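You operate a simulated robot arm through the tools that you are given. There is no shell and no other tool. Be economical: measure what you need, move in short steps, check, and stop when the job is done.

You run a simulated robot arm. Do the job below in one go: nothing can be reset, and whatever is moved stays where it is left.

JOB
Run the converter from the hand keypad and trim it till the meter shows the job card's volts.
Fine: meter on AC first; press STOP and switch the meter off at the end.

The check looks at the end state, three seconds after you hand in, the way a careful person would. Anything else that was tipped, shoved, dropped, spilled or broken makes it a failure.

ROBOT AND FRAMES
A 6-joint arm with a two-finger parallel gripper, fixed in place. Base frame: the origin is at the foot of the arm, x ahead of it, y to its left, z up; the work surface is at about z = 0.85. Units: m, degrees, N and s.
With the tool pointing down near the work surface it reaches from about 0.26 to 0.68 m from the base axis. Its first joint turns from -66.0 to 66.0 degrees. Payload 2.9 kg.
The TCP is the grasp point between the finger pads, 0.03 m short of the fingertips. In the tool frame z runs along the fingers and y along their closing line. The gripper opens to 0.11 m. The fingers are 0.02 m wide and 0.01 m thick; the gripper's body (0.048 by 0.112 m) begins 0.055 m behind the TCP.
Orientation is that of the tool frame in the base frame, as [roll, pitch, yaw] about the fixed x, y, z axes, in that order (R = Rz(yaw) Ry(pitch) Rx(roll)). With the fingers straight down and closing along the base's y, the tool's x points along the base's -x, its y along +y and its z along -z.

CONTROLS
- The arm moves only by the tool play_rows. Its arguments are lists of equal length, an entry for each row: "travel": the shift along the base's x, y, z in m, a list of three; "delta_rot": the turn, a rotation vector about the base's x, y, z in degrees, a list of three; "jaw": the opening, from 0 (shut) to 1 (fully open). In form: {"travel": [[tx, ty, tz], ...], "delta_rot": [[ax, ay, az], ...], "jaw": [jaw, ...]}. A call has 1 to 20 rows; each row is the pose to reach, as a shift and turn from the pose commanded when the call began. Each row takes 0.2 s and may step no farther than 0.05 m and 8.6 degrees from the row before; otherwise, or with a gripper value out of range, the whole call is refused. Where a pose cannot be reached the arm comes as near as it can. A force on the tool above 40 N (or 10 N above the force at the start of the call, whichever is more), or a blocked arm, ends the call early, and 0.2 s more pass. Each finger travels about 0.108 m/s and halts on what it meets, pressing with about 23 N; the grip force reading is that of the motor and also rises with nothing between the fingers. The clock runs only during rows and for 0.2 s after the last one: add rows that repeat a pose to give the fingers time. It gives the time, the measured TCP pose, the force on the tool (base axes), the opening and the grip force at its end, in the units of the frame above (readings bear some noise), with the torque about the TCP (base axes, N m) and any sound that the robot's microphone picked up, and new pictures: "views" is both (left out), scene, wrist or none.
- Cameras (640 x 400 px; columns grow to the right, rows downward): "scene" is fixed at [0.079, 0.4291, 1.391]; the picture's right is [-0.78, -0.63, 0.00], its down [-0.31, 0.38, -0.87] and it looks along [0.55, -0.68, -0.49] (base axes); focal length 290 px, centre (320, 200). "wrist" rides on the gripper at [0.072, 0.017, -0.103] in the tool frame; the picture's right is [-0.23, 0.97, 0.00], its down [-0.76, -0.18, -0.62] and it looks along [-0.61, -0.14, 0.78] (tool axes); focal length 222 px, centre (320, 200). There is no depth. A picture from a camera that has moved, and an enlarged one, comes with that camera's place and axes in the base frame and with its lens.
- inspect(camera, box): a new picture of the part [left, top, right, bottom] of that camera's present view, enlarged. It takes no simulated time.
- hand_in(): hands the job in; it is judged then, once.

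Work in short steps. Places have to be worked out from the pictures, the camera data and where the tool is seen: move nearer, look again, correct. Check each grasp and each placing, and mend what went wrong. You have 120 turns and 200 pictures in all, those below and enlarged ones among them. Open the gripper and draw the arm clear of the work before you hand the job in, unless the task says otherwise; then end with one line.

The tools are called after "Call:" as a command line: name --argument value ..., lists and objects as JSON in quotes. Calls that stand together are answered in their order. play_rows: Moves the arm, as the interface text tells. Its arguments: {"type":"object","properties":{"travel":{"type":"array"},"delta_rot":{"type":"array"},"jaw":{"type":"array"},"views":{"type":"string","enum":["both","scene","wrist","none"]}},"required":["travel","delta_rot","jaw"]} The other tools are called the same way: inspect (camera, box) takes an enlarged picture of a part of a camera's view; hand_in () hands the job in.

At the start:

```text
time_s: 0.0
eef_pos: [0.4335, -0.1949, 1.2086]
orientation: [-179.9, -0.1, 180.0]
force: [0.2, -0.3, 0.3]
torque: [-0.02, 0.01, 0.0]
finger_gap: 0.1102
grasp_force: 0.0
```

scene: 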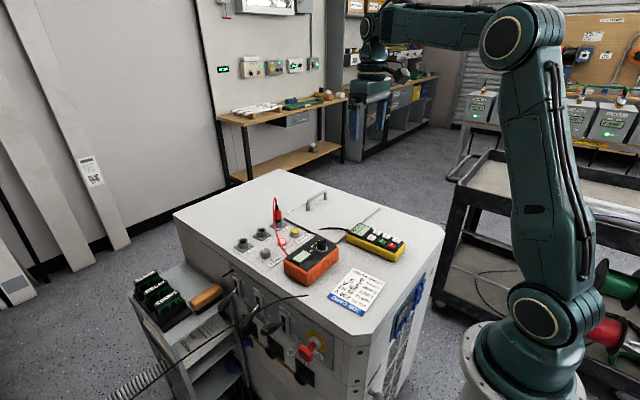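
wrist: 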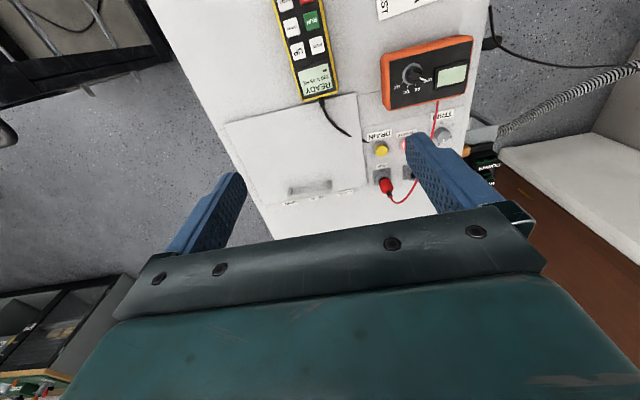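

I start by enlarging the keypad, meter and card in both views.

Call:
inspect --camera "scene" --box '[230, 190, 430, 315]'

Call:
inspect --camera "wrist" --box '[240, 0, 500, 162]'

Call:
inspect --camera "scene" --box '[320, 260, 390, 320]'

```text
3.20 times, centred on (330, 252) of scene
camera zoom: at [0.079, 0.4291, 1.391], right [-0.78, -0.63, 0.0], down [-0.31, 0.38, -0.87], along [0.55, -0.68, -0.49], focal length 928 px, centre (288, 32)
```

zoom: 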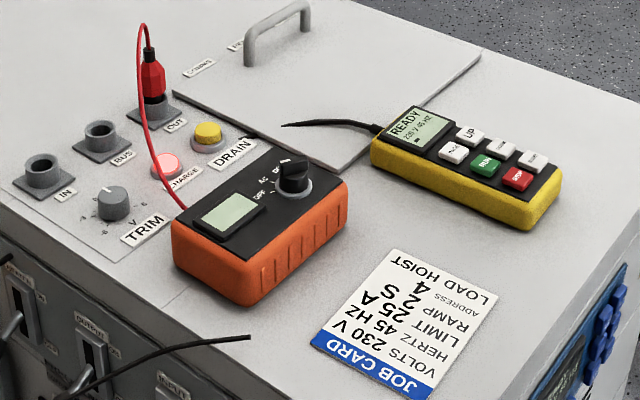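

```text
2.46 times, centred on (370, 81) of wrist
camera zoom: at [0.3603, -0.1792, 1.3129], right [0.23, 0.97, 0.0], down [0.76, -0.18, 0.62], along [0.61, -0.14, -0.78], focal length 547 px, centre (197, 493)
```

zoom: 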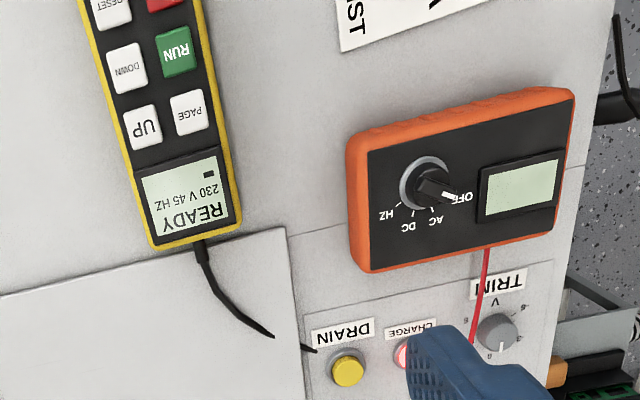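

```text
6.67 times, centred on (355, 290) of scene
camera zoom: at [0.079, 0.4291, 1.391], right [-0.78, -0.63, 0.0], down [-0.31, 0.38, -0.87], along [0.55, -0.68, -0.49], focal length 1933 px, centre (87, -400)
```

zoom: 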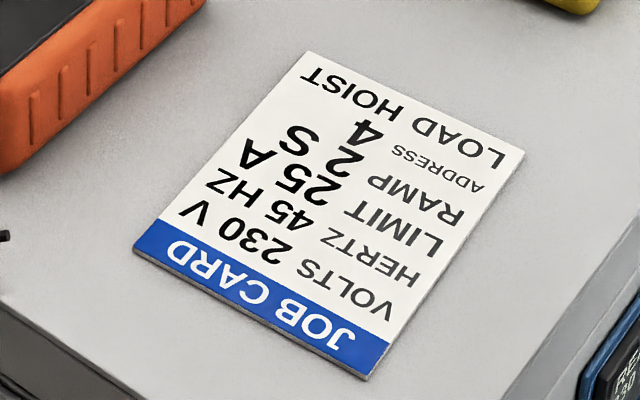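

The card says 230 V and the keypad shows READY 230 V 45 Hz. By triangulation, RUN is at about (0.356, -0.190), the meter knob at (0.459, -0.048) and TRIM at (0.598, 0.030). I move over the meter for a closer look.

Call:
play_rows --travel '[[0.005, 0.04, -0.02], [0.01, 0.08, -0.04], [0.015, 0.115, -0.07], [0.0, 0.147, -0.1]]' --delta_rot '[[0, 0, 0], [0, 0, 0], [0, 0, 0], [0, 0, 0]]' --jaw '[1, 1, 1, 1]'

Call:
inspect --camera "scene" --box '[350, 255, 450, 345]'

Call:
inspect --camera "scene" --box '[235, 190, 345, 260]'

```text
time_s: 1.0
eef_pos: [0.4333, -0.048, 1.1087]
orientation: [-180.0, 0.1, 180.0]
force: [-0.6, -0.5, 0.5]
torque: [-0.01, 0.01, -0.04]
finger_gap: 0.11
grasp_force: 0.0
camera wrist: at [0.3601, -0.0314, 1.2135], right [0.23, 0.97, 0.0], down [0.76, -0.18, 0.62], along [0.61, -0.14, -0.78], focal length 222 px, centre (320, 200)
```

scene: 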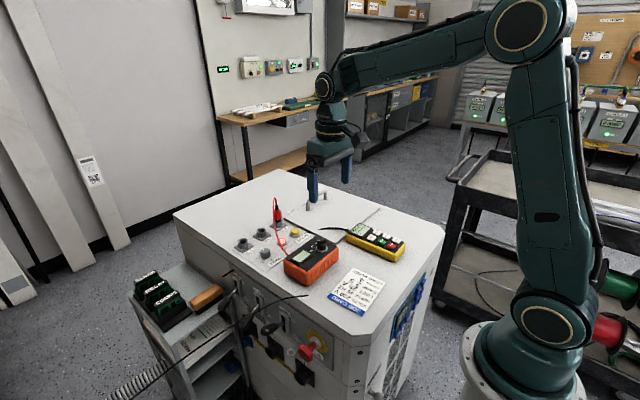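
wrist: 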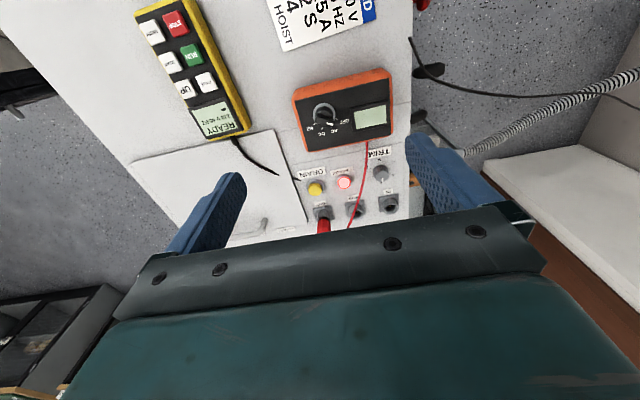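

```text
4.44 times, centred on (400, 300) of scene
camera zoom: at [0.0791, 0.4291, 1.391], right [-0.78, -0.63, 0.0], down [-0.31, 0.38, -0.87], along [0.55, -0.68, -0.49], focal length 1289 px, centre (-36, -244)
```

zoom: 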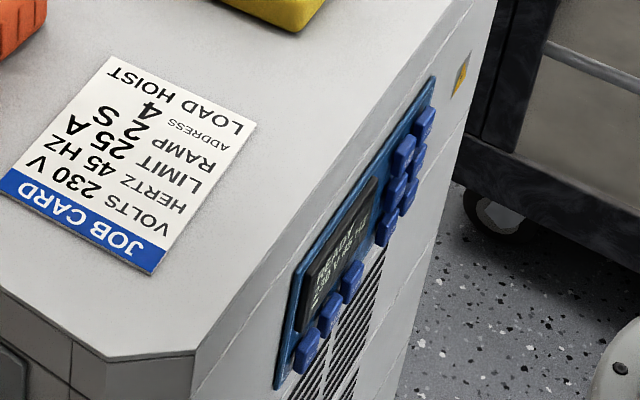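

```text
5.71 times, centred on (290, 225) of scene
camera zoom: at [0.0791, 0.4291, 1.391], right [-0.78, -0.63, 0.0], down [-0.31, 0.38, -0.87], along [0.55, -0.68, -0.49], focal length 1657 px, centre (491, 57)
```

zoom: 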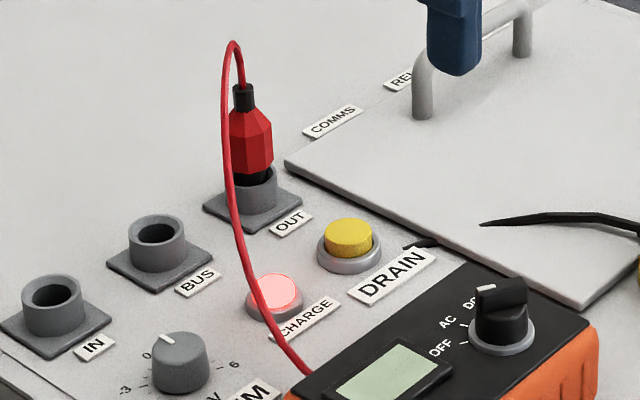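

Zooming the wrist view on the meter dial and the trim knob.

Call:
inspect --camera "wrist" --box '[280, 60, 410, 141]'

Call:
inspect --camera "wrist" --box '[290, 130, 420, 230]'

Call:
inspect --camera "wrist" --box '[120, 0, 260, 145]'

```text
4.92 times, centred on (345, 100) of wrist
camera zoom: at [0.3601, -0.0314, 1.2135], right [0.23, 0.97, 0.0], down [0.76, -0.18, 0.62], along [0.61, -0.14, -0.78], focal length 1094 px, centre (197, 690)
```

zoom: 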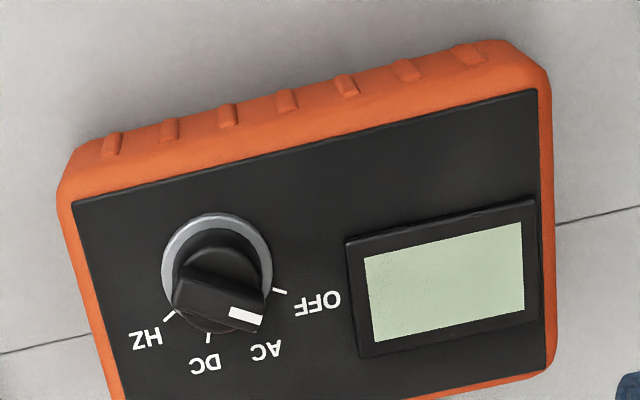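

```text
4.00 times, centred on (355, 180) of wrist
camera zoom: at [0.3601, -0.0314, 1.2135], right [0.23, 0.97, 0.0], down [0.76, -0.18, 0.62], along [0.61, -0.14, -0.78], focal length 888 px, centre (180, 280)
```

zoom: 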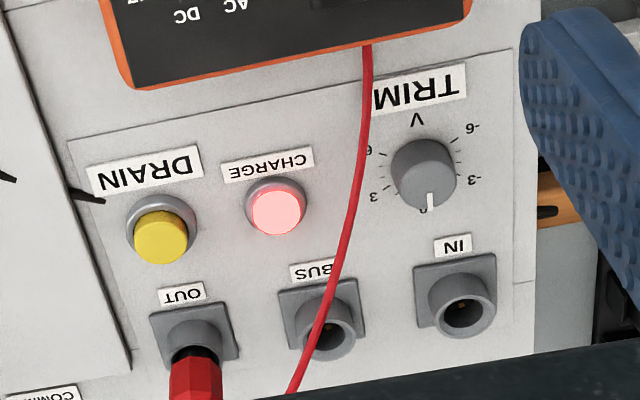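

```text
2.76 times, centred on (190, 72) of wrist
camera zoom: at [0.3601, -0.0314, 1.2135], right [0.23, 0.97, 0.0], down [0.76, -0.18, 0.62], along [0.61, -0.14, -0.78], focal length 613 px, centre (679, 552)
```

zoom: 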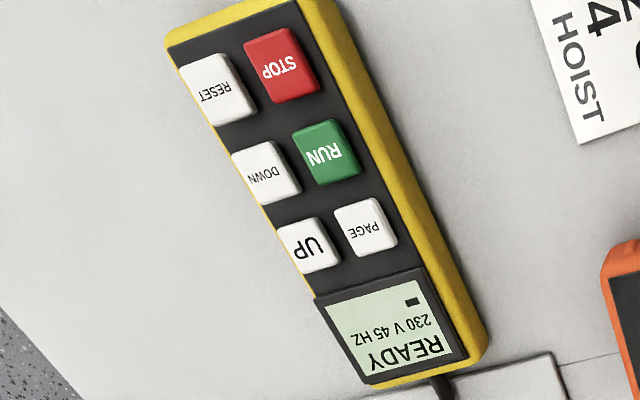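

The dial sits at OFF, about 54° from base x, with AC about 37° clockwise from it. I turn the tool +54° over the knob and come down partway to refine.

Call:
play_rows --travel '[[0.004, 0, -0.01], [0.008, 0, -0.02], [0.012, 0, -0.035], [0.016, 0, -0.05], [0.02, 0, -0.065], [0.023, 0, -0.085], [0.0257, 0, -0.099]]' --delta_rot '[[0, 0, 8], [0, 0, 16], [0, 0, 24], [0, 0, 32], [0, 0, 40], [0, 0, 48], [0, 0, 54]]' --jaw '[0.9, 0.8, 0.7, 0.6, 0.5, 0.5, 0.5]'

Call:
inspect --camera "scene" --box '[270, 190, 390, 290]'

```text
time_s: 2.6
eef_pos: [0.4581, -0.0482, 1.0081]
orientation: [180.0, 0.0, -125.8]
force: [-0.6, 0.2, 0.3]
torque: [0.01, -0.04, 0.02]
finger_gap: 0.0553
grasp_force: 0.0
camera wrist: at [0.4024, -0.0986, 1.1131], right [-0.66, 0.75, 0.0], down [0.59, 0.51, 0.62], along [0.47, 0.41, -0.78], focal length 222 px, centre (320, 200)
```

scene: 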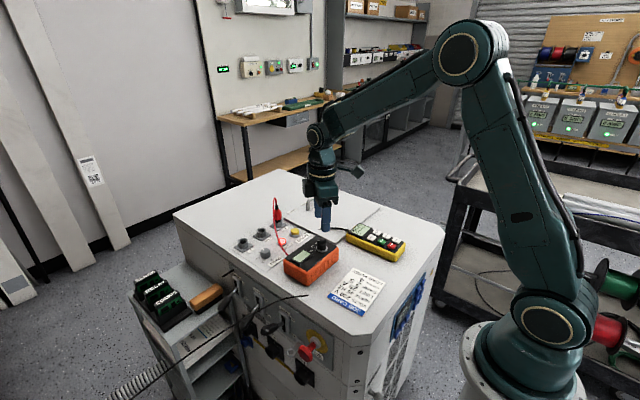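
wrist: 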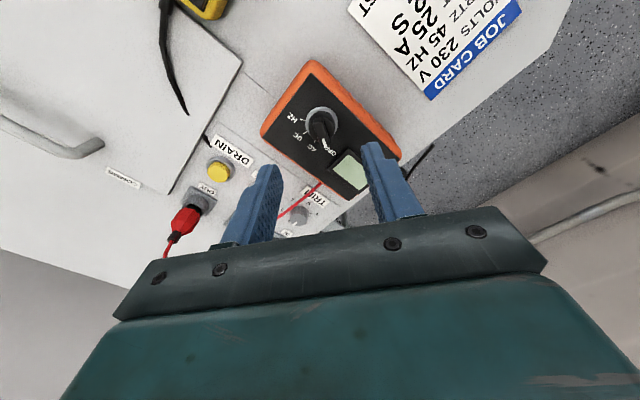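

```text
4.00 times, centred on (330, 240) of scene
camera zoom: at [0.0791, 0.4291, 1.391], right [-0.78, -0.63, 0.0], down [-0.31, 0.38, -0.87], along [0.55, -0.68, -0.49], focal length 1160 px, centre (280, 40)
```

zoom: 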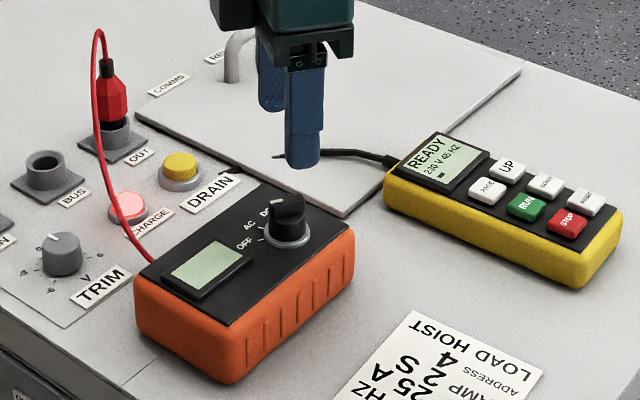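

Call:
inspect --camera "wrist" --box '[240, 60, 420, 180]'

```text
3.33 times, centred on (330, 120) of wrist
camera zoom: at [0.4024, -0.0986, 1.1131], right [-0.66, 0.75, 0.0], down [0.59, 0.51, 0.62], along [0.47, 0.41, -0.78], focal length 740 px, centre (287, 467)
```

zoom: 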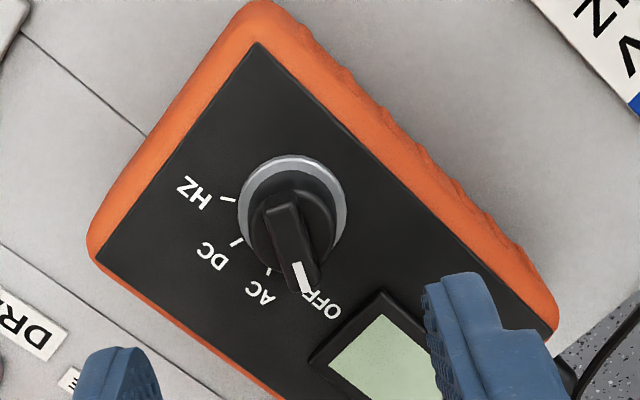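

The knob axis refines to (0.4592, -0.0467), the pointer bar is at about 60°, and the ticks are 40° apart. I add 6° of yaw, narrow the jaws and lower around the bar with the tips just above the face.

Call:
play_rows --travel '[[0.001, 0.0013, 0], [0.001, 0.0013, -0.02], [0.001, 0.0013, -0.04], [0.001, 0.0013, -0.055], [0.001, 0.0013, -0.065], [0.001, 0.0013, -0.07]]' --delta_rot '[[0, 0, 3], [0, 0, 6], [0, 0, 6], [0, 0, 6], [0, 0, 6], [0, 0, 6]]' --jaw '[0.36, 0.36, 0.36, 0.36, 0.36, 0.36]'

Call:
inspect --camera "scene" --box '[270, 210, 370, 280]'

Call:
inspect --camera "wrist" --box '[240, 60, 420, 180]'

```text
time_s: 4.0
eef_pos: [0.4587, -0.0473, 0.9394]
orientation: [180.0, 0.0, -120.0]
force: [-1.1, 0.5, -0.5]
torque: [-0.01, 0.0, 0.01]
finger_gap: 0.0396
grasp_force: 0.1
camera wrist: at [0.4076, -0.1026, 1.0432], right [-0.73, 0.68, 0.0], down [0.53, 0.57, 0.62], along [0.43, 0.45, -0.78], focal length 222 px, centre (320, 200)
```

scene: 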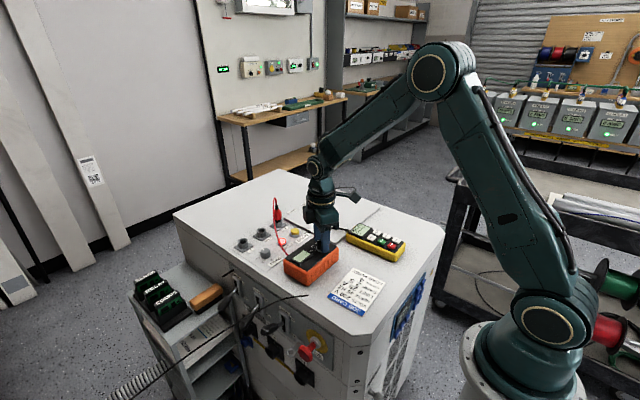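
wrist: 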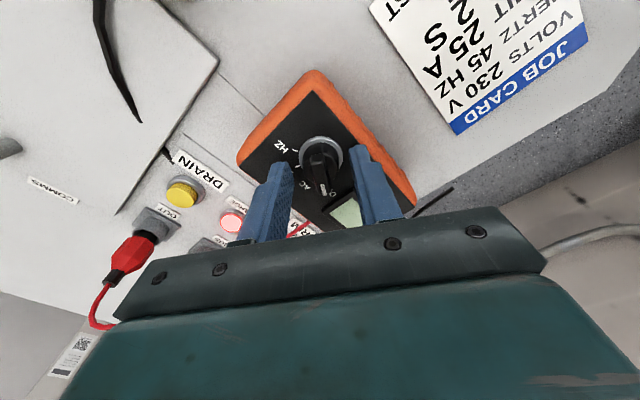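

```text
5.71 times, centred on (320, 245) of scene
camera zoom: at [0.0791, 0.4291, 1.391], right [-0.78, -0.63, 0.0], down [-0.31, 0.38, -0.87], along [0.55, -0.68, -0.49], focal length 1657 px, centre (320, -57)
```

zoom: 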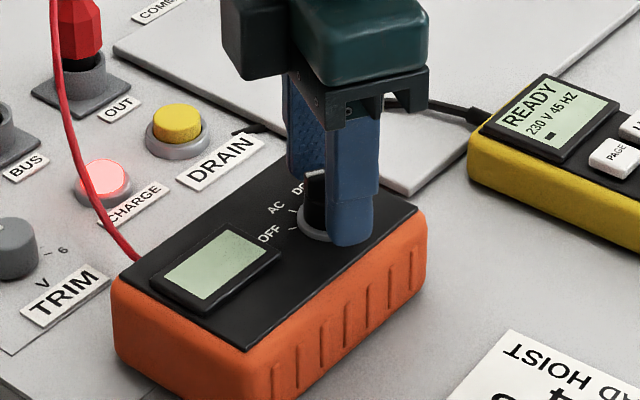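

```text
3.33 times, centred on (330, 120) of wrist
camera zoom: at [0.4076, -0.1026, 1.0432], right [-0.73, 0.68, 0.0], down [0.53, 0.57, 0.62], along [0.43, 0.45, -0.78], focal length 740 px, centre (287, 467)
```

zoom: 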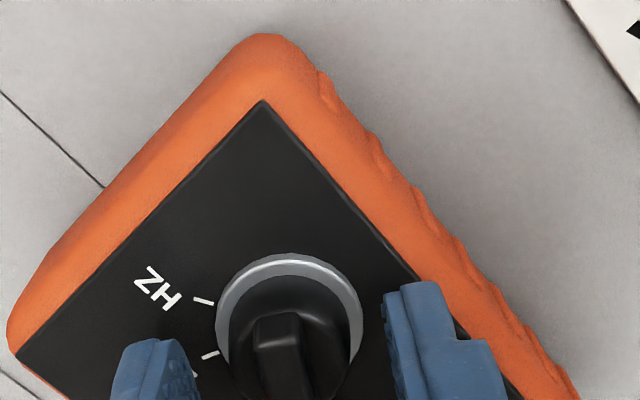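

The jaws straddle the knob cleanly. I raise 3 mm to grip the bar rather than the round body, then close and read the gap.

Call:
play_rows --travel '[[0, 0, 0.002], [0, 0, 0.003], [0, 0, 0.003], [0, 0, 0.003], [0, 0, 0.003]]' --delta_rot '[[0, 0, 0], [0, 0, 0], [0, 0, 0], [0, 0, 0], [0, 0, 0]]' --jaw '[0.36, 0.25, 0.15, 0.08, 0.05]' --views "none"

Call:
inspect --camera "scene" --box '[270, 210, 370, 280]'

Call:
inspect --camera "wrist" --box '[240, 80, 420, 200]'

```text
time_s: 5.2
eef_pos: [0.4593, -0.0466, 0.9429]
orientation: [179.9, -0.1, -120.1]
force: [-0.4, 0.3, 1.1]
torque: [-0.08, 0.02, 0.03]
finger_gap: 0.0231
grasp_force: 22.7
```

```text
5.71 times, centred on (320, 245) of scene
camera zoom: at [0.0791, 0.429, 1.391], right [-0.78, -0.63, 0.0], down [-0.31, 0.38, -0.87], along [0.55, -0.68, -0.49], focal length 1657 px, centre (320, -57)
```

zoom: 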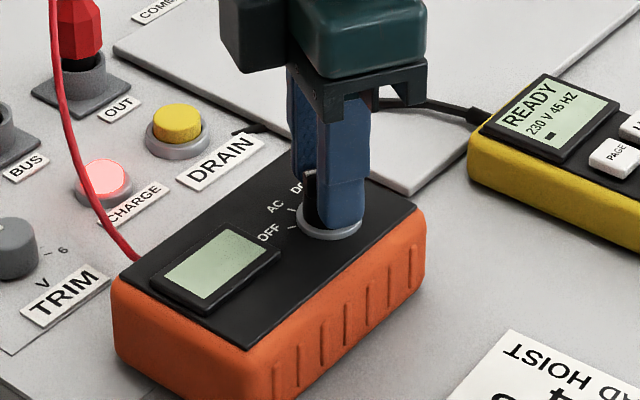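

```text
3.33 times, centred on (330, 140) of wrist
camera zoom: at [0.4084, -0.1022, 1.0468], right [-0.73, 0.68, 0.0], down [0.54, 0.57, 0.62], along [0.43, 0.45, -0.78], focal length 740 px, centre (287, 400)
```

zoom: 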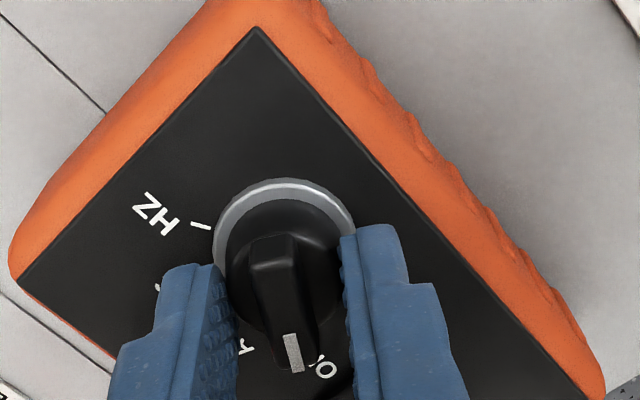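

The gap of 0.023 means I'm on the round body. I open a little, rise 6 mm and re-close on the bar for a positive grip.

Call:
play_rows --travel '[[0, 0, 0], [0, 0, 0.003], [0, 0, 0.006], [0, 0, 0.006], [0, 0, 0.006], [0, 0, 0.006]]' --delta_rot '[[0, 0, 0], [0, 0, 0], [0, 0, 0], [0, 0, 0], [0, 0, 0], [0, 0, 0]]' --jaw '[0.3, 0.3, 0.2, 0.1, 0.05, 0.05]' --views "none"

Call:
inspect --camera "wrist" --box '[240, 80, 420, 200]'

```text
time_s: 6.6
eef_pos: [0.4611, -0.0463, 0.949]
orientation: [-179.9, 0.0, -120.0]
force: [0.8, 0.1, -4.4]
torque: [-0.15, 0.09, 0.0]
finger_gap: 0.0224
grasp_force: 22.5
```

```text
3.33 times, centred on (330, 140) of wrist
camera zoom: at [0.4086, -0.1021, 1.0531], right [-0.73, 0.68, 0.0], down [0.53, 0.57, 0.62], along [0.43, 0.45, -0.78], focal length 740 px, centre (287, 400)
```

zoom: 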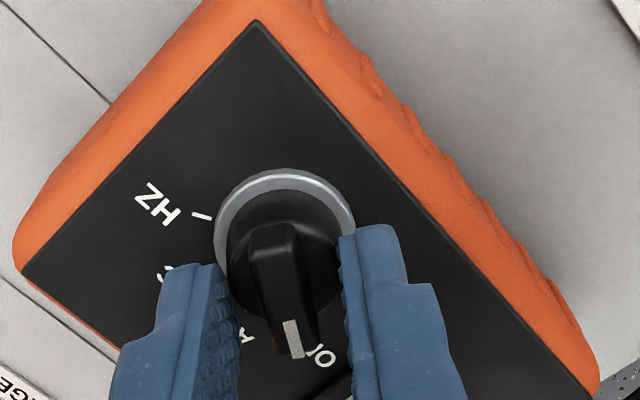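

Still on the (tapered) body, so I open and rise another 7 mm.

Call:
play_rows --travel '[[0, 0, 0], [0, 0, 0.003], [0, 0, 0.007], [0, 0, 0.007], [0, 0, 0.007], [0, 0, 0.007]]' --delta_rot '[[0, 0, 0], [0, 0, 0], [0, 0, 0], [0, 0, 0], [0, 0, 0], [0, 0, 0]]' --jaw '[0.3, 0.3, 0.2, 0.1, 0.05, 0.05]' --views "none"

Call:
inspect --camera "wrist" --box '[240, 80, 420, 200]'

Call:
inspect --camera "scene" --box '[270, 210, 370, 280]'

```text
time_s: 8.0
eef_pos: [0.4604, -0.0465, 0.9563]
orientation: [-180.0, 0.0, -120.0]
force: [0.1, 0.5, 1.7]
torque: [-0.06, 0.07, 0.04]
finger_gap: 0.0088
grasp_force: 23.3
```

```text
3.33 times, centred on (330, 140) of wrist
camera zoom: at [0.4091, -0.1015, 1.0603], right [-0.73, 0.68, 0.0], down [0.53, 0.57, 0.62], along [0.43, 0.45, -0.78], focal length 740 px, centre (287, 400)
```

zoom: 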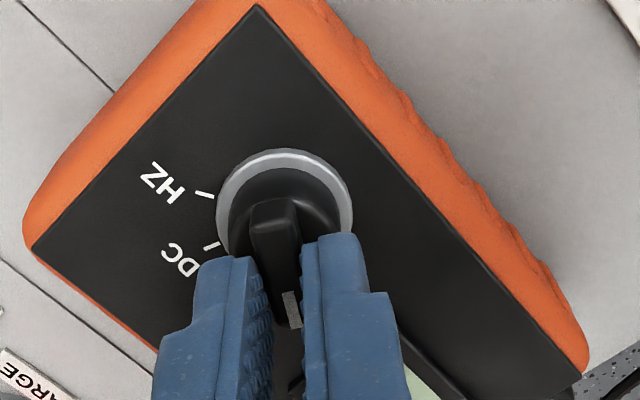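

```text
5.71 times, centred on (320, 245) of scene
camera zoom: at [0.079, 0.4291, 1.391], right [-0.78, -0.63, 0.0], down [-0.31, 0.38, -0.87], along [0.55, -0.68, -0.49], focal length 1657 px, centre (320, -57)
```

zoom: 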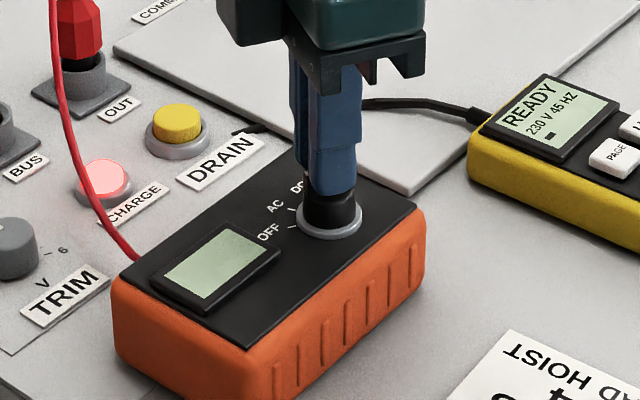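

The gap of 8.8 mm means the bar is gripped. I turn -40° to AC.

Call:
play_rows --travel '[[0, 0, 0], [0, 0, 0], [0, 0, 0], [0, 0, 0], [0, 0, 0], [0, 0, 0]]' --delta_rot '[[0, 0, -8], [0, 0, -16], [0, 0, -24], [0, 0, -32], [0, 0, -40], [0, 0, -40]]' --jaw '[0.05, 0.05, 0.05, 0.05, 0.05, 0.05]' --views "none"

Call:
inspect --camera "wrist" --box '[240, 80, 420, 200]'

Call:
inspect --camera "scene" --box '[270, 210, 370, 280]'

```text
time_s: 9.4
eef_pos: [0.4604, -0.0467, 0.9557]
orientation: [180.0, -0.1, -160.2]
force: [1.0, -4.8, 4.0]
torque: [0.0, -0.33, 0.01]
finger_gap: 0.0086
grasp_force: 22.9
```

```text
3.33 times, centred on (330, 140) of wrist
camera zoom: at [0.3855, -0.0567, 1.0603], right [-0.12, 0.99, 0.0], down [0.78, 0.09, 0.62], along [0.62, 0.07, -0.78], focal length 740 px, centre (287, 400)
```

zoom: 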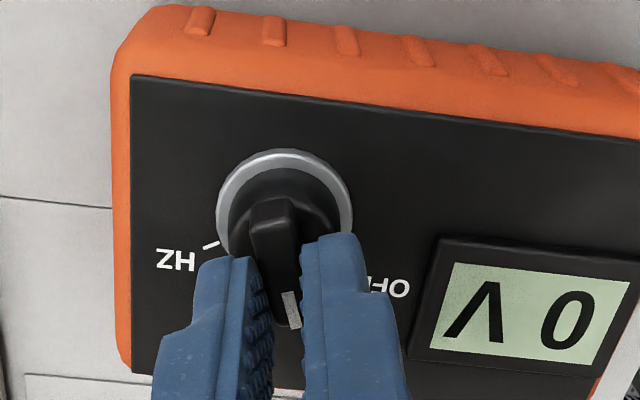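

```text
5.71 times, centred on (320, 245) of scene
camera zoom: at [0.079, 0.429, 1.3911], right [-0.78, -0.63, 0.0], down [-0.31, 0.38, -0.87], along [0.55, -0.68, -0.49], focal length 1657 px, centre (320, -57)
```

zoom: 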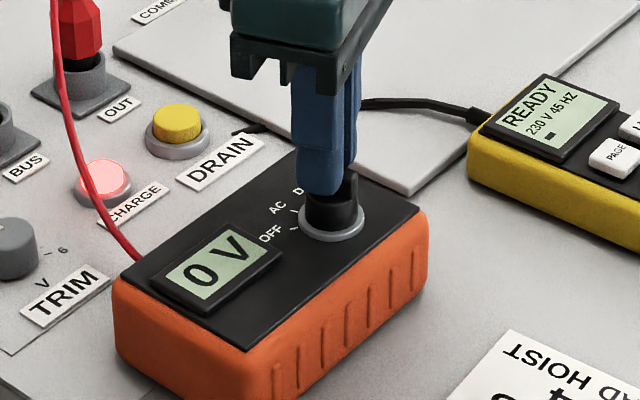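

The meter shows 0 V. I release, rise and see which mode the pointer is on.

Call:
play_rows --travel '[[0, 0, 0], [0, 0, 0], [0, 0, 0.03], [0, 0, 0.07], [-0.01, -0.01, 0.1]]' --delta_rot '[[0, 0, 0], [0, 0, 0], [0, 0, 0], [0, 0, 0], [0, 0, 0]]' --jaw '[0.15, 0.35, 0.35, 0.35, 0.35]' --views "none"

Call:
inspect --camera "wrist" --box '[240, 60, 420, 180]'

Call:
inspect --camera "scene" --box '[270, 200, 410, 290]'

```text
time_s: 10.6
eef_pos: [0.4502, -0.0565, 1.058]
orientation: [180.0, -0.1, -160.0]
force: [-0.6, 0.5, -0.4]
torque: [-0.01, -0.01, -0.02]
finger_gap: 0.0384
grasp_force: 0.1
```

```text
3.33 times, centred on (330, 120) of wrist
camera zoom: at [0.3754, -0.0658, 1.1618], right [-0.12, 0.99, 0.0], down [0.78, 0.09, 0.62], along [0.62, 0.07, -0.78], focal length 740 px, centre (287, 467)
```

zoom: 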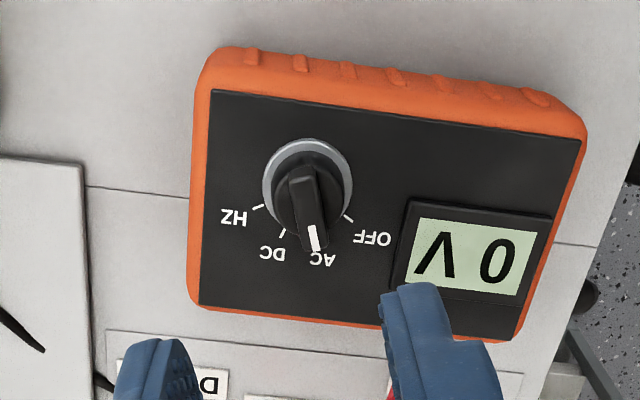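

```text
4.44 times, centred on (340, 245) of scene
camera zoom: at [0.079, 0.4291, 1.391], right [-0.78, -0.63, 0.0], down [-0.31, 0.38, -0.87], along [0.55, -0.68, -0.49], focal length 1289 px, centre (231, 0)
```

zoom: 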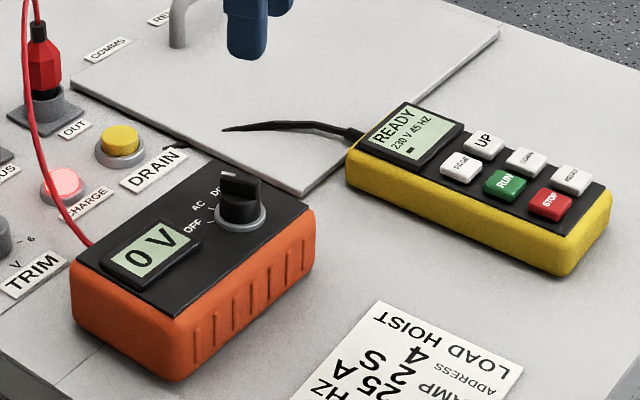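

The meter is on AC. RUN computes to (0.3564, -0.190), so I close the fingers, square the yaw and hover above it.

Call:
play_rows --travel '[[-0.02, -0.03, 0], [-0.04, -0.06, 0], [-0.06, -0.09, -0.01], [-0.08, -0.115, -0.03], [-0.094, -0.134, -0.06], [-0.094, -0.134, -0.1], [-0.094, -0.134, -0.125], [-0.094, -0.134, -0.125]]' --delta_rot '[[0, 0, -5], [0, 0, -10], [0, 0, -15], [0, 0, -20], [0, 0, -20], [0, 0, -20], [0, 0, -20], [0, 0, -20]]' --jaw '[0.2, 0.1, 0, 0, 0, 0, 0, 0]' --views "wrist"

Call:
inspect --camera "scene" --box '[320, 200, 430, 280]'

Call:
inspect --camera "wrist" --box '[220, 60, 400, 200]'

```text
time_s: 12.4
eef_pos: [0.356, -0.1906, 0.93]
orientation: [179.9, 0.0, 180.0]
force: [-0.1, 0.5, 0.3]
torque: [0.01, 0.02, -0.04]
finger_gap: 0.0
grasp_force: 22.6
camera wrist: at [0.2831, -0.175, 1.0352], right [0.23, 0.97, 0.0], down [0.76, -0.18, 0.62], along [0.61, -0.14, -0.78], focal length 222 px, centre (320, 200)
```

wrist: 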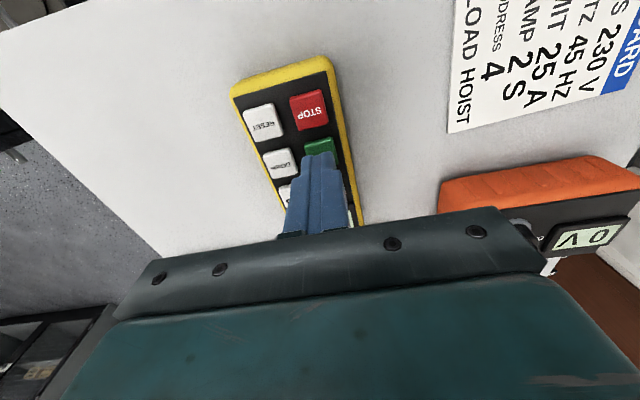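

```text
5.00 times, centred on (375, 240) of scene
camera zoom: at [0.0791, 0.429, 1.391], right [-0.78, -0.63, 0.0], down [-0.31, 0.38, -0.87], along [0.55, -0.68, -0.49], focal length 1450 px, centre (45, 0)
```

zoom: 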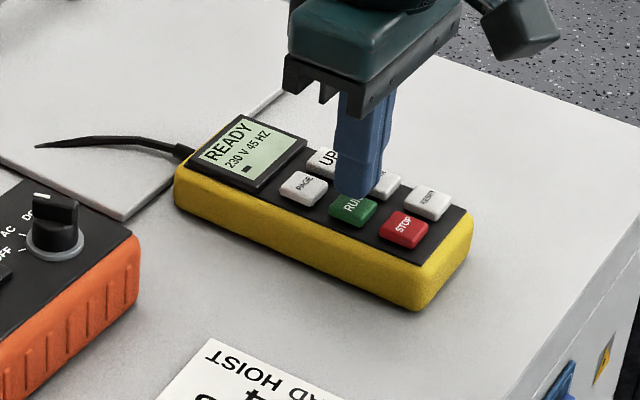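

```text
2.86 times, centred on (310, 130) of wrist
camera zoom: at [0.2831, -0.175, 1.0352], right [0.23, 0.97, 0.0], down [0.76, -0.18, 0.62], along [0.61, -0.14, -0.78], focal length 635 px, centre (349, 400)
```

zoom: 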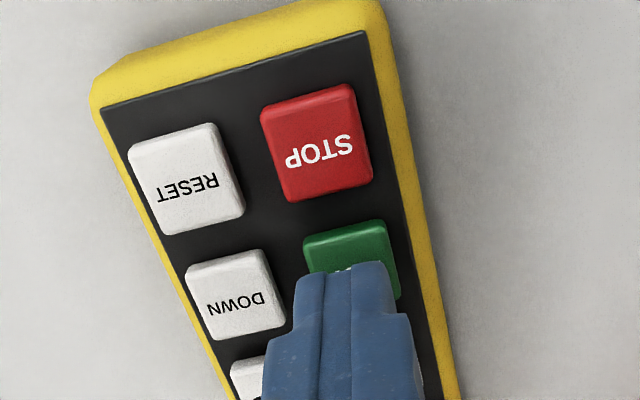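

The tip is 1-2 cm above RUN. I nudge +2 mm in y and lower gently in small steps.

Call:
play_rows --travel '[[0, 0.002, -0.003], [0, 0.002, -0.006], [0, 0.002, -0.008]]' --delta_rot '[[0, 0, 0], [0, 0, 0], [0, 0, 0]]' --jaw '[0, 0, 0]' --views "none"

Call:
inspect --camera "scene" --box '[320, 200, 430, 280]'

```text
time_s: 13.2
eef_pos: [0.3547, -0.1885, 0.9223]
orientation: [180.0, 0.0, -179.9]
force: [0.2, 0.2, -0.6]
torque: [0.0, -0.01, 0.02]
finger_gap: 0.0
grasp_force: 23.1
```

```text
5.00 times, centred on (375, 240) of scene
camera zoom: at [0.079, 0.4291, 1.391], right [-0.78, -0.63, 0.0], down [-0.31, 0.38, -0.87], along [0.55, -0.68, -0.49], focal length 1450 px, centre (45, 0)
```

zoom: 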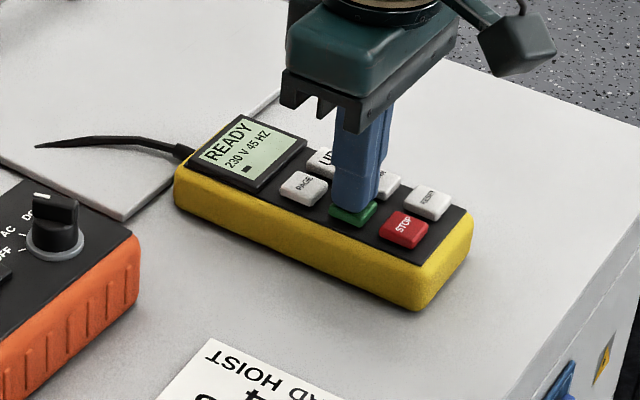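

The tip is just above RUN and well centred. I press a few mm further and come back up.

Call:
play_rows --travel '[[0, 0, -0.0015], [0, 0, -0.003], [0, 0, -0.0045]]' --delta_rot '[[0, 0, 0], [0, 0, 0], [0, 0, 0]]' --jaw '[0, 0, 0]' --views "none"

Call:
inspect --camera "scene" --box '[270, 200, 410, 290]'

```text
time_s: 14.0
eef_pos: [0.3558, -0.1887, 0.9191]
orientation: [-180.0, 0.0, 179.9]
force: [-1.4, -1.2, 3.4]
torque: [-0.05, 0.03, 0.02]
finger_gap: 0.0001
grasp_force: 23.3
heard: click
```

```text
4.44 times, centred on (340, 245) of scene
camera zoom: at [0.079, 0.429, 1.391], right [-0.78, -0.63, 0.0], down [-0.31, 0.38, -0.87], along [0.55, -0.68, -0.49], focal length 1289 px, centre (231, 0)
```

zoom: 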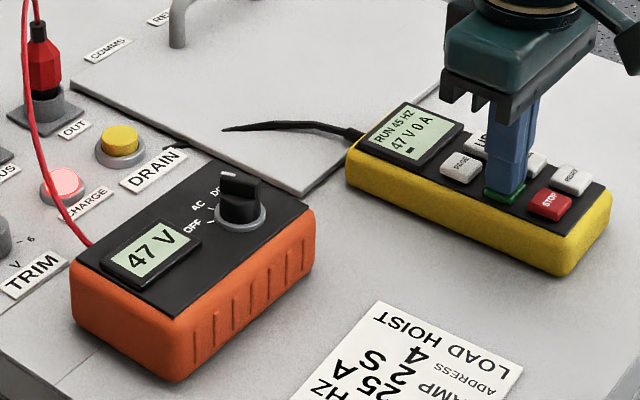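

The click was heard and the converter shows RUN and is ramping. I lift off, retreat upward and read the meter after the ramp.

Call:
play_rows --travel '[[0, 0, 0.02], [0, 0, 0.06], [0.03, 0.03, 0.1], [0.06, 0.06, 0.13], [0.09, 0.1, 0.13], [0.12, 0.13, 0.13], [0.15, 0.16, 0.13], [0.18, 0.19, 0.13], [0.21, 0.215, 0.13], [0.225, 0.22, 0.13], [0.225, 0.22, 0.13], [0.225, 0.22, 0.13]]' --delta_rot '[[0, 0, 0], [0, 0, -8], [0, 0, -16], [0, 0, -24], [0, 0, -32], [0, 0, -40], [0, 0, -48], [0, 0, -56], [0, 0, -64], [0, 0, -72], [0, 0, -80], [0, 0, -88]]' --jaw '[0, 0, 0.2, 0.4, 0.4, 0.4, 0.4, 0.4, 0.4, 0.4, 0.4, 0.4]' --views "both"

Call:
inspect --camera "scene" --box '[250, 190, 410, 290]'

Call:
inspect --camera "wrist" --box '[200, 40, 440, 190]'

```text
refused: row 3 steps farther than a row can; nothing moved
```

```text
4.00 times, centred on (330, 240) of scene
camera zoom: at [0.079, 0.429, 1.391], right [-0.78, -0.63, 0.0], down [-0.31, 0.38, -0.87], along [0.55, -0.68, -0.49], focal length 1160 px, centre (280, 40)
```

zoom: 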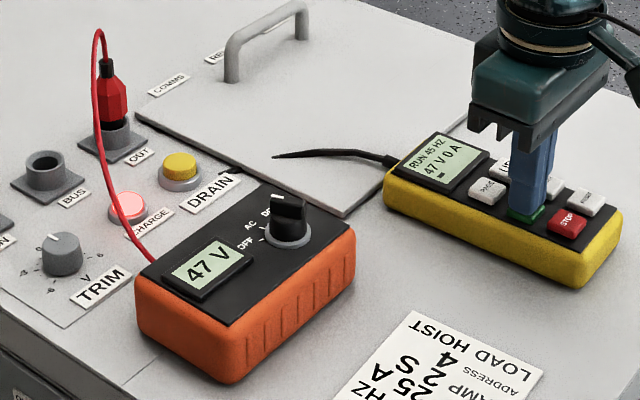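

```text
2.67 times, centred on (320, 115) of wrist
camera zoom: at [0.2827, -0.1729, 1.0229], right [0.23, 0.97, 0.0], down [0.76, -0.18, 0.62], along [0.61, -0.14, -0.78], focal length 592 px, centre (320, 427)
```

zoom: 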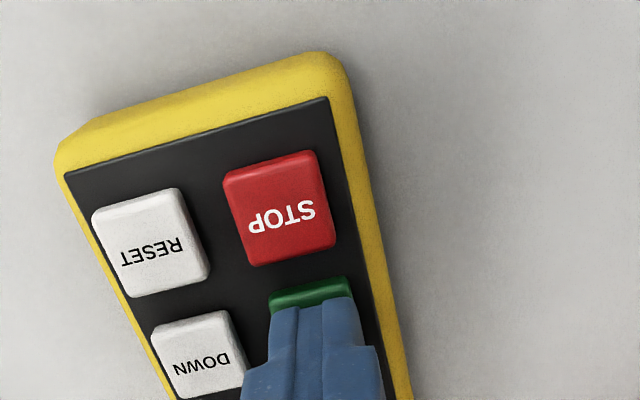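

One step was too long and the whole call was refused, so I repeat it with smaller steps.

Call:
play_rows --travel '[[0, 0, 0.02], [0, 0, 0.06], [0.01, 0.01, 0.1], [0.03, 0.03, 0.13], [0.06, 0.06, 0.13], [0.09, 0.09, 0.13], [0.12, 0.12, 0.13], [0.15, 0.15, 0.13], [0.18, 0.18, 0.13], [0.21, 0.21, 0.13], [0.225, 0.22, 0.13], [0.225, 0.22, 0.13]]' --delta_rot '[[0, 0, 0], [0, 0, -8], [0, 0, -16], [0, 0, -24], [0, 0, -32], [0, 0, -40], [0, 0, -48], [0, 0, -56], [0, 0, -64], [0, 0, -72], [0, 0, -80], [0, 0, -88]]' --jaw '[0, 0, 0.2, 0.4, 0.4, 0.4, 0.4, 0.4, 0.4, 0.4, 0.4, 0.4]' --views "both"

Call:
inspect --camera "scene" --box '[250, 190, 410, 290]'

Call:
inspect --camera "wrist" --box '[200, 40, 440, 190]'

```text
time_s: 16.6
eef_pos: [0.5797, 0.0341, 1.0493]
orientation: [-180.0, 0.1, 91.9]
force: [0.6, -0.1, 0.4]
torque: [-0.01, -0.02, -0.01]
finger_gap: 0.0439
grasp_force: 0.1
camera wrist: at [0.5953, 0.1045, 1.1531], right [0.98, -0.2, 0.0], down [-0.15, -0.77, 0.62], along [-0.12, -0.61, -0.78], focal length 222 px, centre (320, 200)
```

scene: 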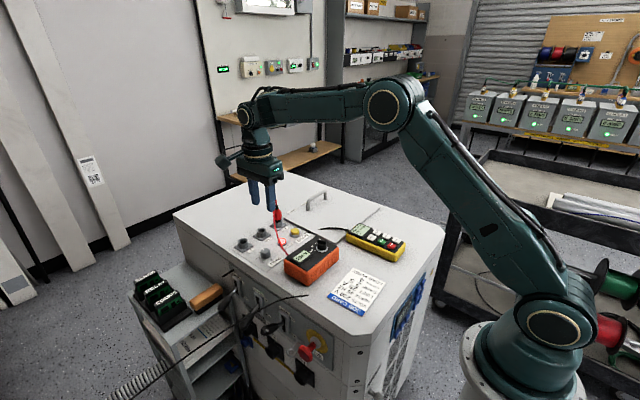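
wrist: 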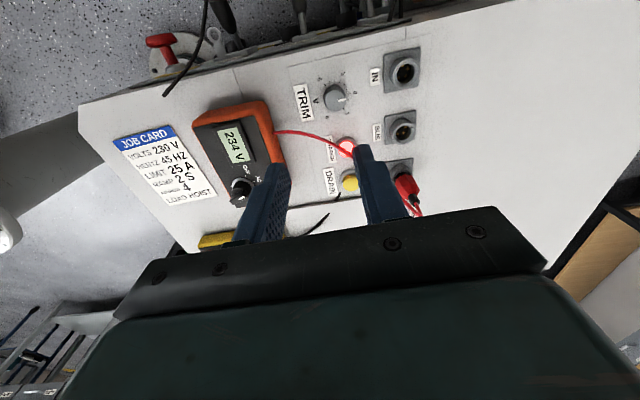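

```text
4.00 times, centred on (330, 240) of scene
camera zoom: at [0.079, 0.4291, 1.391], right [-0.78, -0.63, 0.0], down [-0.31, 0.38, -0.87], along [0.55, -0.68, -0.49], focal length 1160 px, centre (280, 40)
```

zoom: 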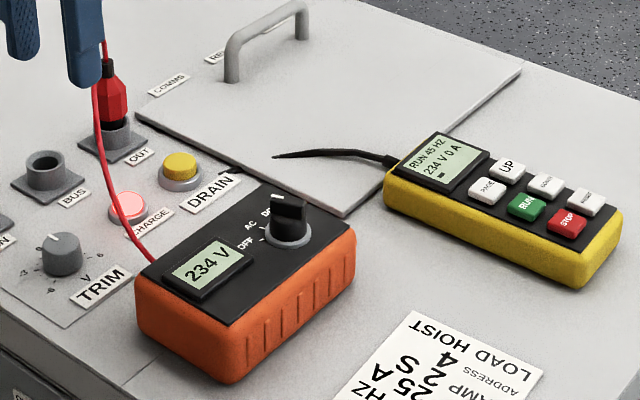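

```text
2.67 times, centred on (320, 115) of wrist
camera zoom: at [0.5953, 0.1045, 1.1531], right [0.98, -0.2, 0.0], down [-0.15, -0.77, 0.62], along [-0.12, -0.61, -0.78], focal length 592 px, centre (320, 427)
```

zoom: 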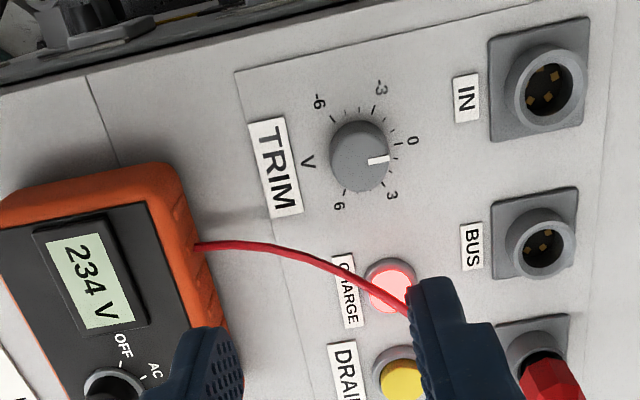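

The meter reads 234 V with TRIM at 0, so trim must go to about -4: +80° (counterclockwise) at 20°/V. The knob axis is (0.599, 0.030). I'll do this in two 40° grips to stay clear of the red lead, starting with an approach.

Call:
play_rows --travel '[[0.01, -0.002, -0.01], [0.0193, -0.0041, -0.03], [0.0193, -0.0041, -0.06], [0.0193, -0.0041, -0.09], [0.0193, -0.0041, -0.115], [0.0193, -0.0041, -0.115]]' --delta_rot '[[0, 0, -7], [0, 0, -14], [0, 0, -20], [0, 0, -20], [0, 0, -20], [0, 0, -20]]' --jaw '[0.42, 0.42, 0.42, 0.42, 0.42, 0.42]' --views "wrist"

Call:
inspect --camera "wrist" --box '[220, 60, 420, 190]'

Call:
inspect --camera "scene" --box '[230, 190, 330, 270]'

```text
time_s: 18.0
eef_pos: [0.6008, 0.0252, 0.9329]
orientation: [180.0, 0.1, 72.1]
force: [0.0, 0.2, 0.2]
torque: [-0.01, -0.01, -0.03]
finger_gap: 0.046
grasp_force: 0.0
camera wrist: at [0.6392, 0.088, 1.0371], right [0.86, -0.52, 0.0], down [-0.4, -0.67, 0.62], along [-0.32, -0.53, -0.78], focal length 222 px, centre (320, 200)
```

wrist: 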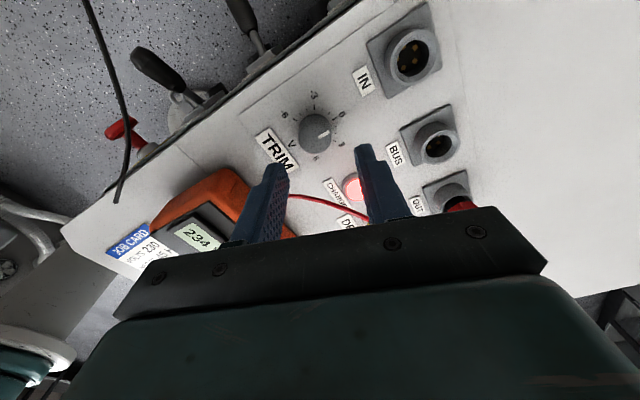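

```text
3.08 times, centred on (320, 125) of wrist
camera zoom: at [0.6392, 0.088, 1.0371], right [0.86, -0.52, 0.0], down [-0.4, -0.67, 0.62], along [-0.32, -0.53, -0.78], focal length 684 px, centre (320, 431)
```

zoom: 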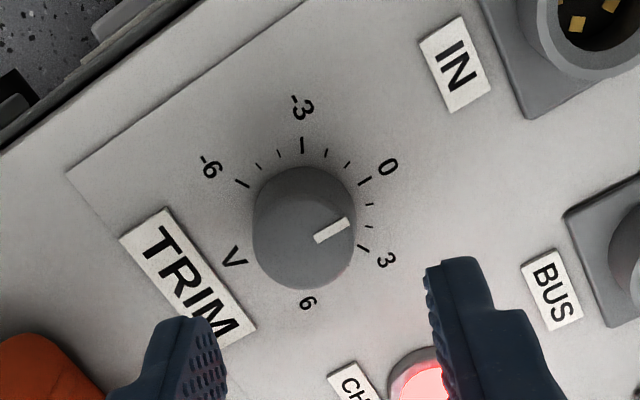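

```text
5.00 times, centred on (280, 230) of scene
camera zoom: at [0.0791, 0.4291, 1.391], right [-0.78, -0.63, 0.0], down [-0.31, 0.38, -0.87], along [0.55, -0.68, -0.49], focal length 1450 px, centre (520, 50)
```

zoom: 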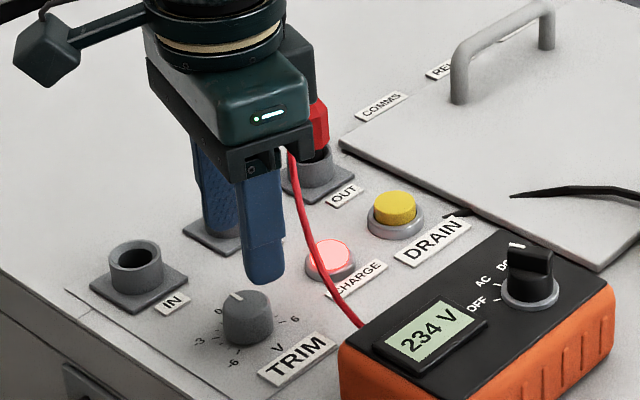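

The axis refines to (0.5995, 0.030). I correct by a few mm, descend around the TRIM knob and close.

Call:
play_rows --travel '[[-0.001, 0.0045, 0], [-0.001, 0.0045, -0.015], [-0.001, 0.0045, -0.03], [-0.001, 0.0045, -0.043], [-0.001, 0.0045, -0.043]]' --delta_rot '[[0, 0, 0], [0, 0, 0], [0, 0, 0], [0, 0, 0], [0, 0, 0]]' --jaw '[0.45, 0.45, 0.45, 0.45, 0.45]' --views "none"

Call:
inspect --camera "wrist" --box '[220, 80, 420, 210]'

Call:
inspect --camera "scene" --box '[230, 190, 330, 270]'

```text
time_s: 19.2
eef_pos: [0.5991, 0.0329, 0.8897]
orientation: [-179.9, 0.0, 72.1]
force: [0.7, -0.3, -0.3]
torque: [0.0, 0.01, -0.03]
finger_gap: 0.0495
grasp_force: 0.0
```

```text
3.08 times, centred on (320, 145) of wrist
camera zoom: at [0.6371, 0.0948, 0.9937], right [0.86, -0.52, 0.0], down [-0.4, -0.67, 0.62], along [-0.32, -0.53, -0.78], focal length 684 px, centre (320, 369)
```

zoom: 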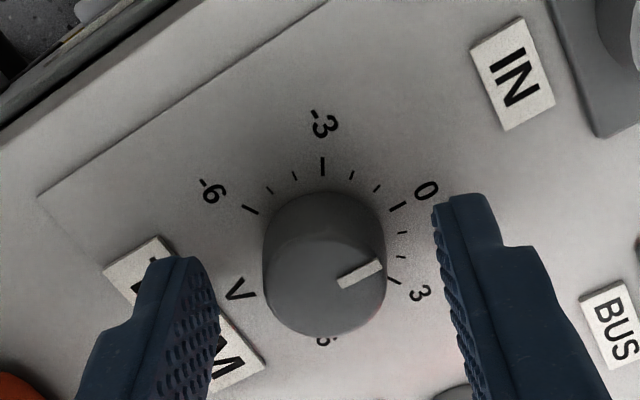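

```text
5.00 times, centred on (280, 230) of scene
camera zoom: at [0.079, 0.4291, 1.391], right [-0.78, -0.63, 0.0], down [-0.31, 0.38, -0.87], along [0.55, -0.68, -0.49], focal length 1450 px, centre (520, 50)
```

zoom: 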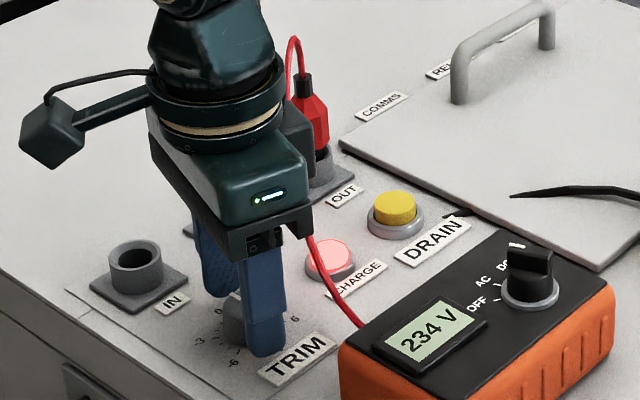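

The knob is centred between the jaws, so I close on it.

Call:
play_rows --travel '[[0, -0.0015, 0], [0, -0.0015, 0], [0, -0.0015, 0], [0, -0.0015, 0]]' --delta_rot '[[0, 0, 0], [0, 0, 0], [0, 0, 0], [0, 0, 0]]' --jaw '[0.35, 0.28, 0.2, 0.15]' --views "none"

```text
time_s: 20.2
eef_pos: [0.5996, 0.0306, 0.8898]
orientation: [180.0, 0.0, 72.0]
force: [3.8, -0.7, -2.5]
torque: [0.1, -0.17, 0.01]
finger_gap: 0.0268
grasp_force: 45.5
```

Gripped at 27 mm. I turn +40° and read the meter.

Call:
play_rows --travel '[[0, 0, 0], [0, 0, 0], [0, 0, 0], [0, 0, 0], [0, 0, 0], [0, 0, 0]]' --delta_rot '[[0, 0, 8], [0, 0, 16], [0, 0, 24], [0, 0, 32], [0, 0, 40], [0, 0, 40]]' --jaw '[0.15, 0.15, 0.15, 0.15, 0.15, 0.15]' --views "none"

Call:
inspect --camera "wrist" --box '[220, 80, 420, 210]'

Call:
inspect --camera "scene" --box '[250, 190, 410, 290]'

```text
time_s: 21.6
eef_pos: [0.599, 0.0287, 0.8898]
orientation: [179.9, 0.1, 112.1]
force: [14.3, -8.2, -14.2]
torque: [-0.22, -0.46, 0.01]
finger_gap: 0.0265
grasp_force: 44.7
```

```text
3.08 times, centred on (320, 145) of wrist
camera zoom: at [0.587, 0.1026, 0.9939], right [0.99, 0.15, 0.0], down [0.12, -0.77, 0.62], along [0.1, -0.62, -0.78], focal length 684 px, centre (320, 369)
```

zoom: 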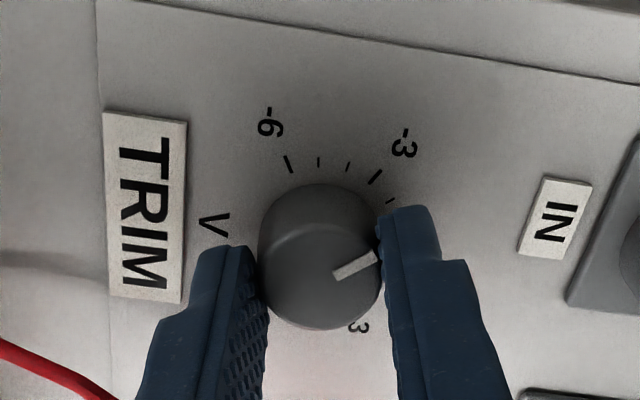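

```text
4.00 times, centred on (330, 240) of scene
camera zoom: at [0.0797, 0.4289, 1.391], right [-0.78, -0.63, 0.0], down [-0.31, 0.38, -0.87], along [0.55, -0.68, -0.49], focal length 1160 px, centre (280, 40)
```

zoom: 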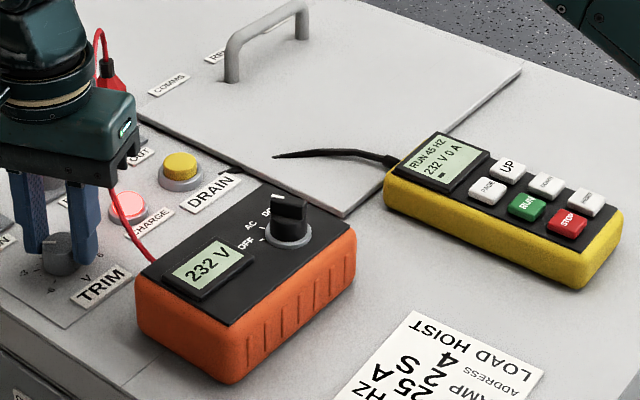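

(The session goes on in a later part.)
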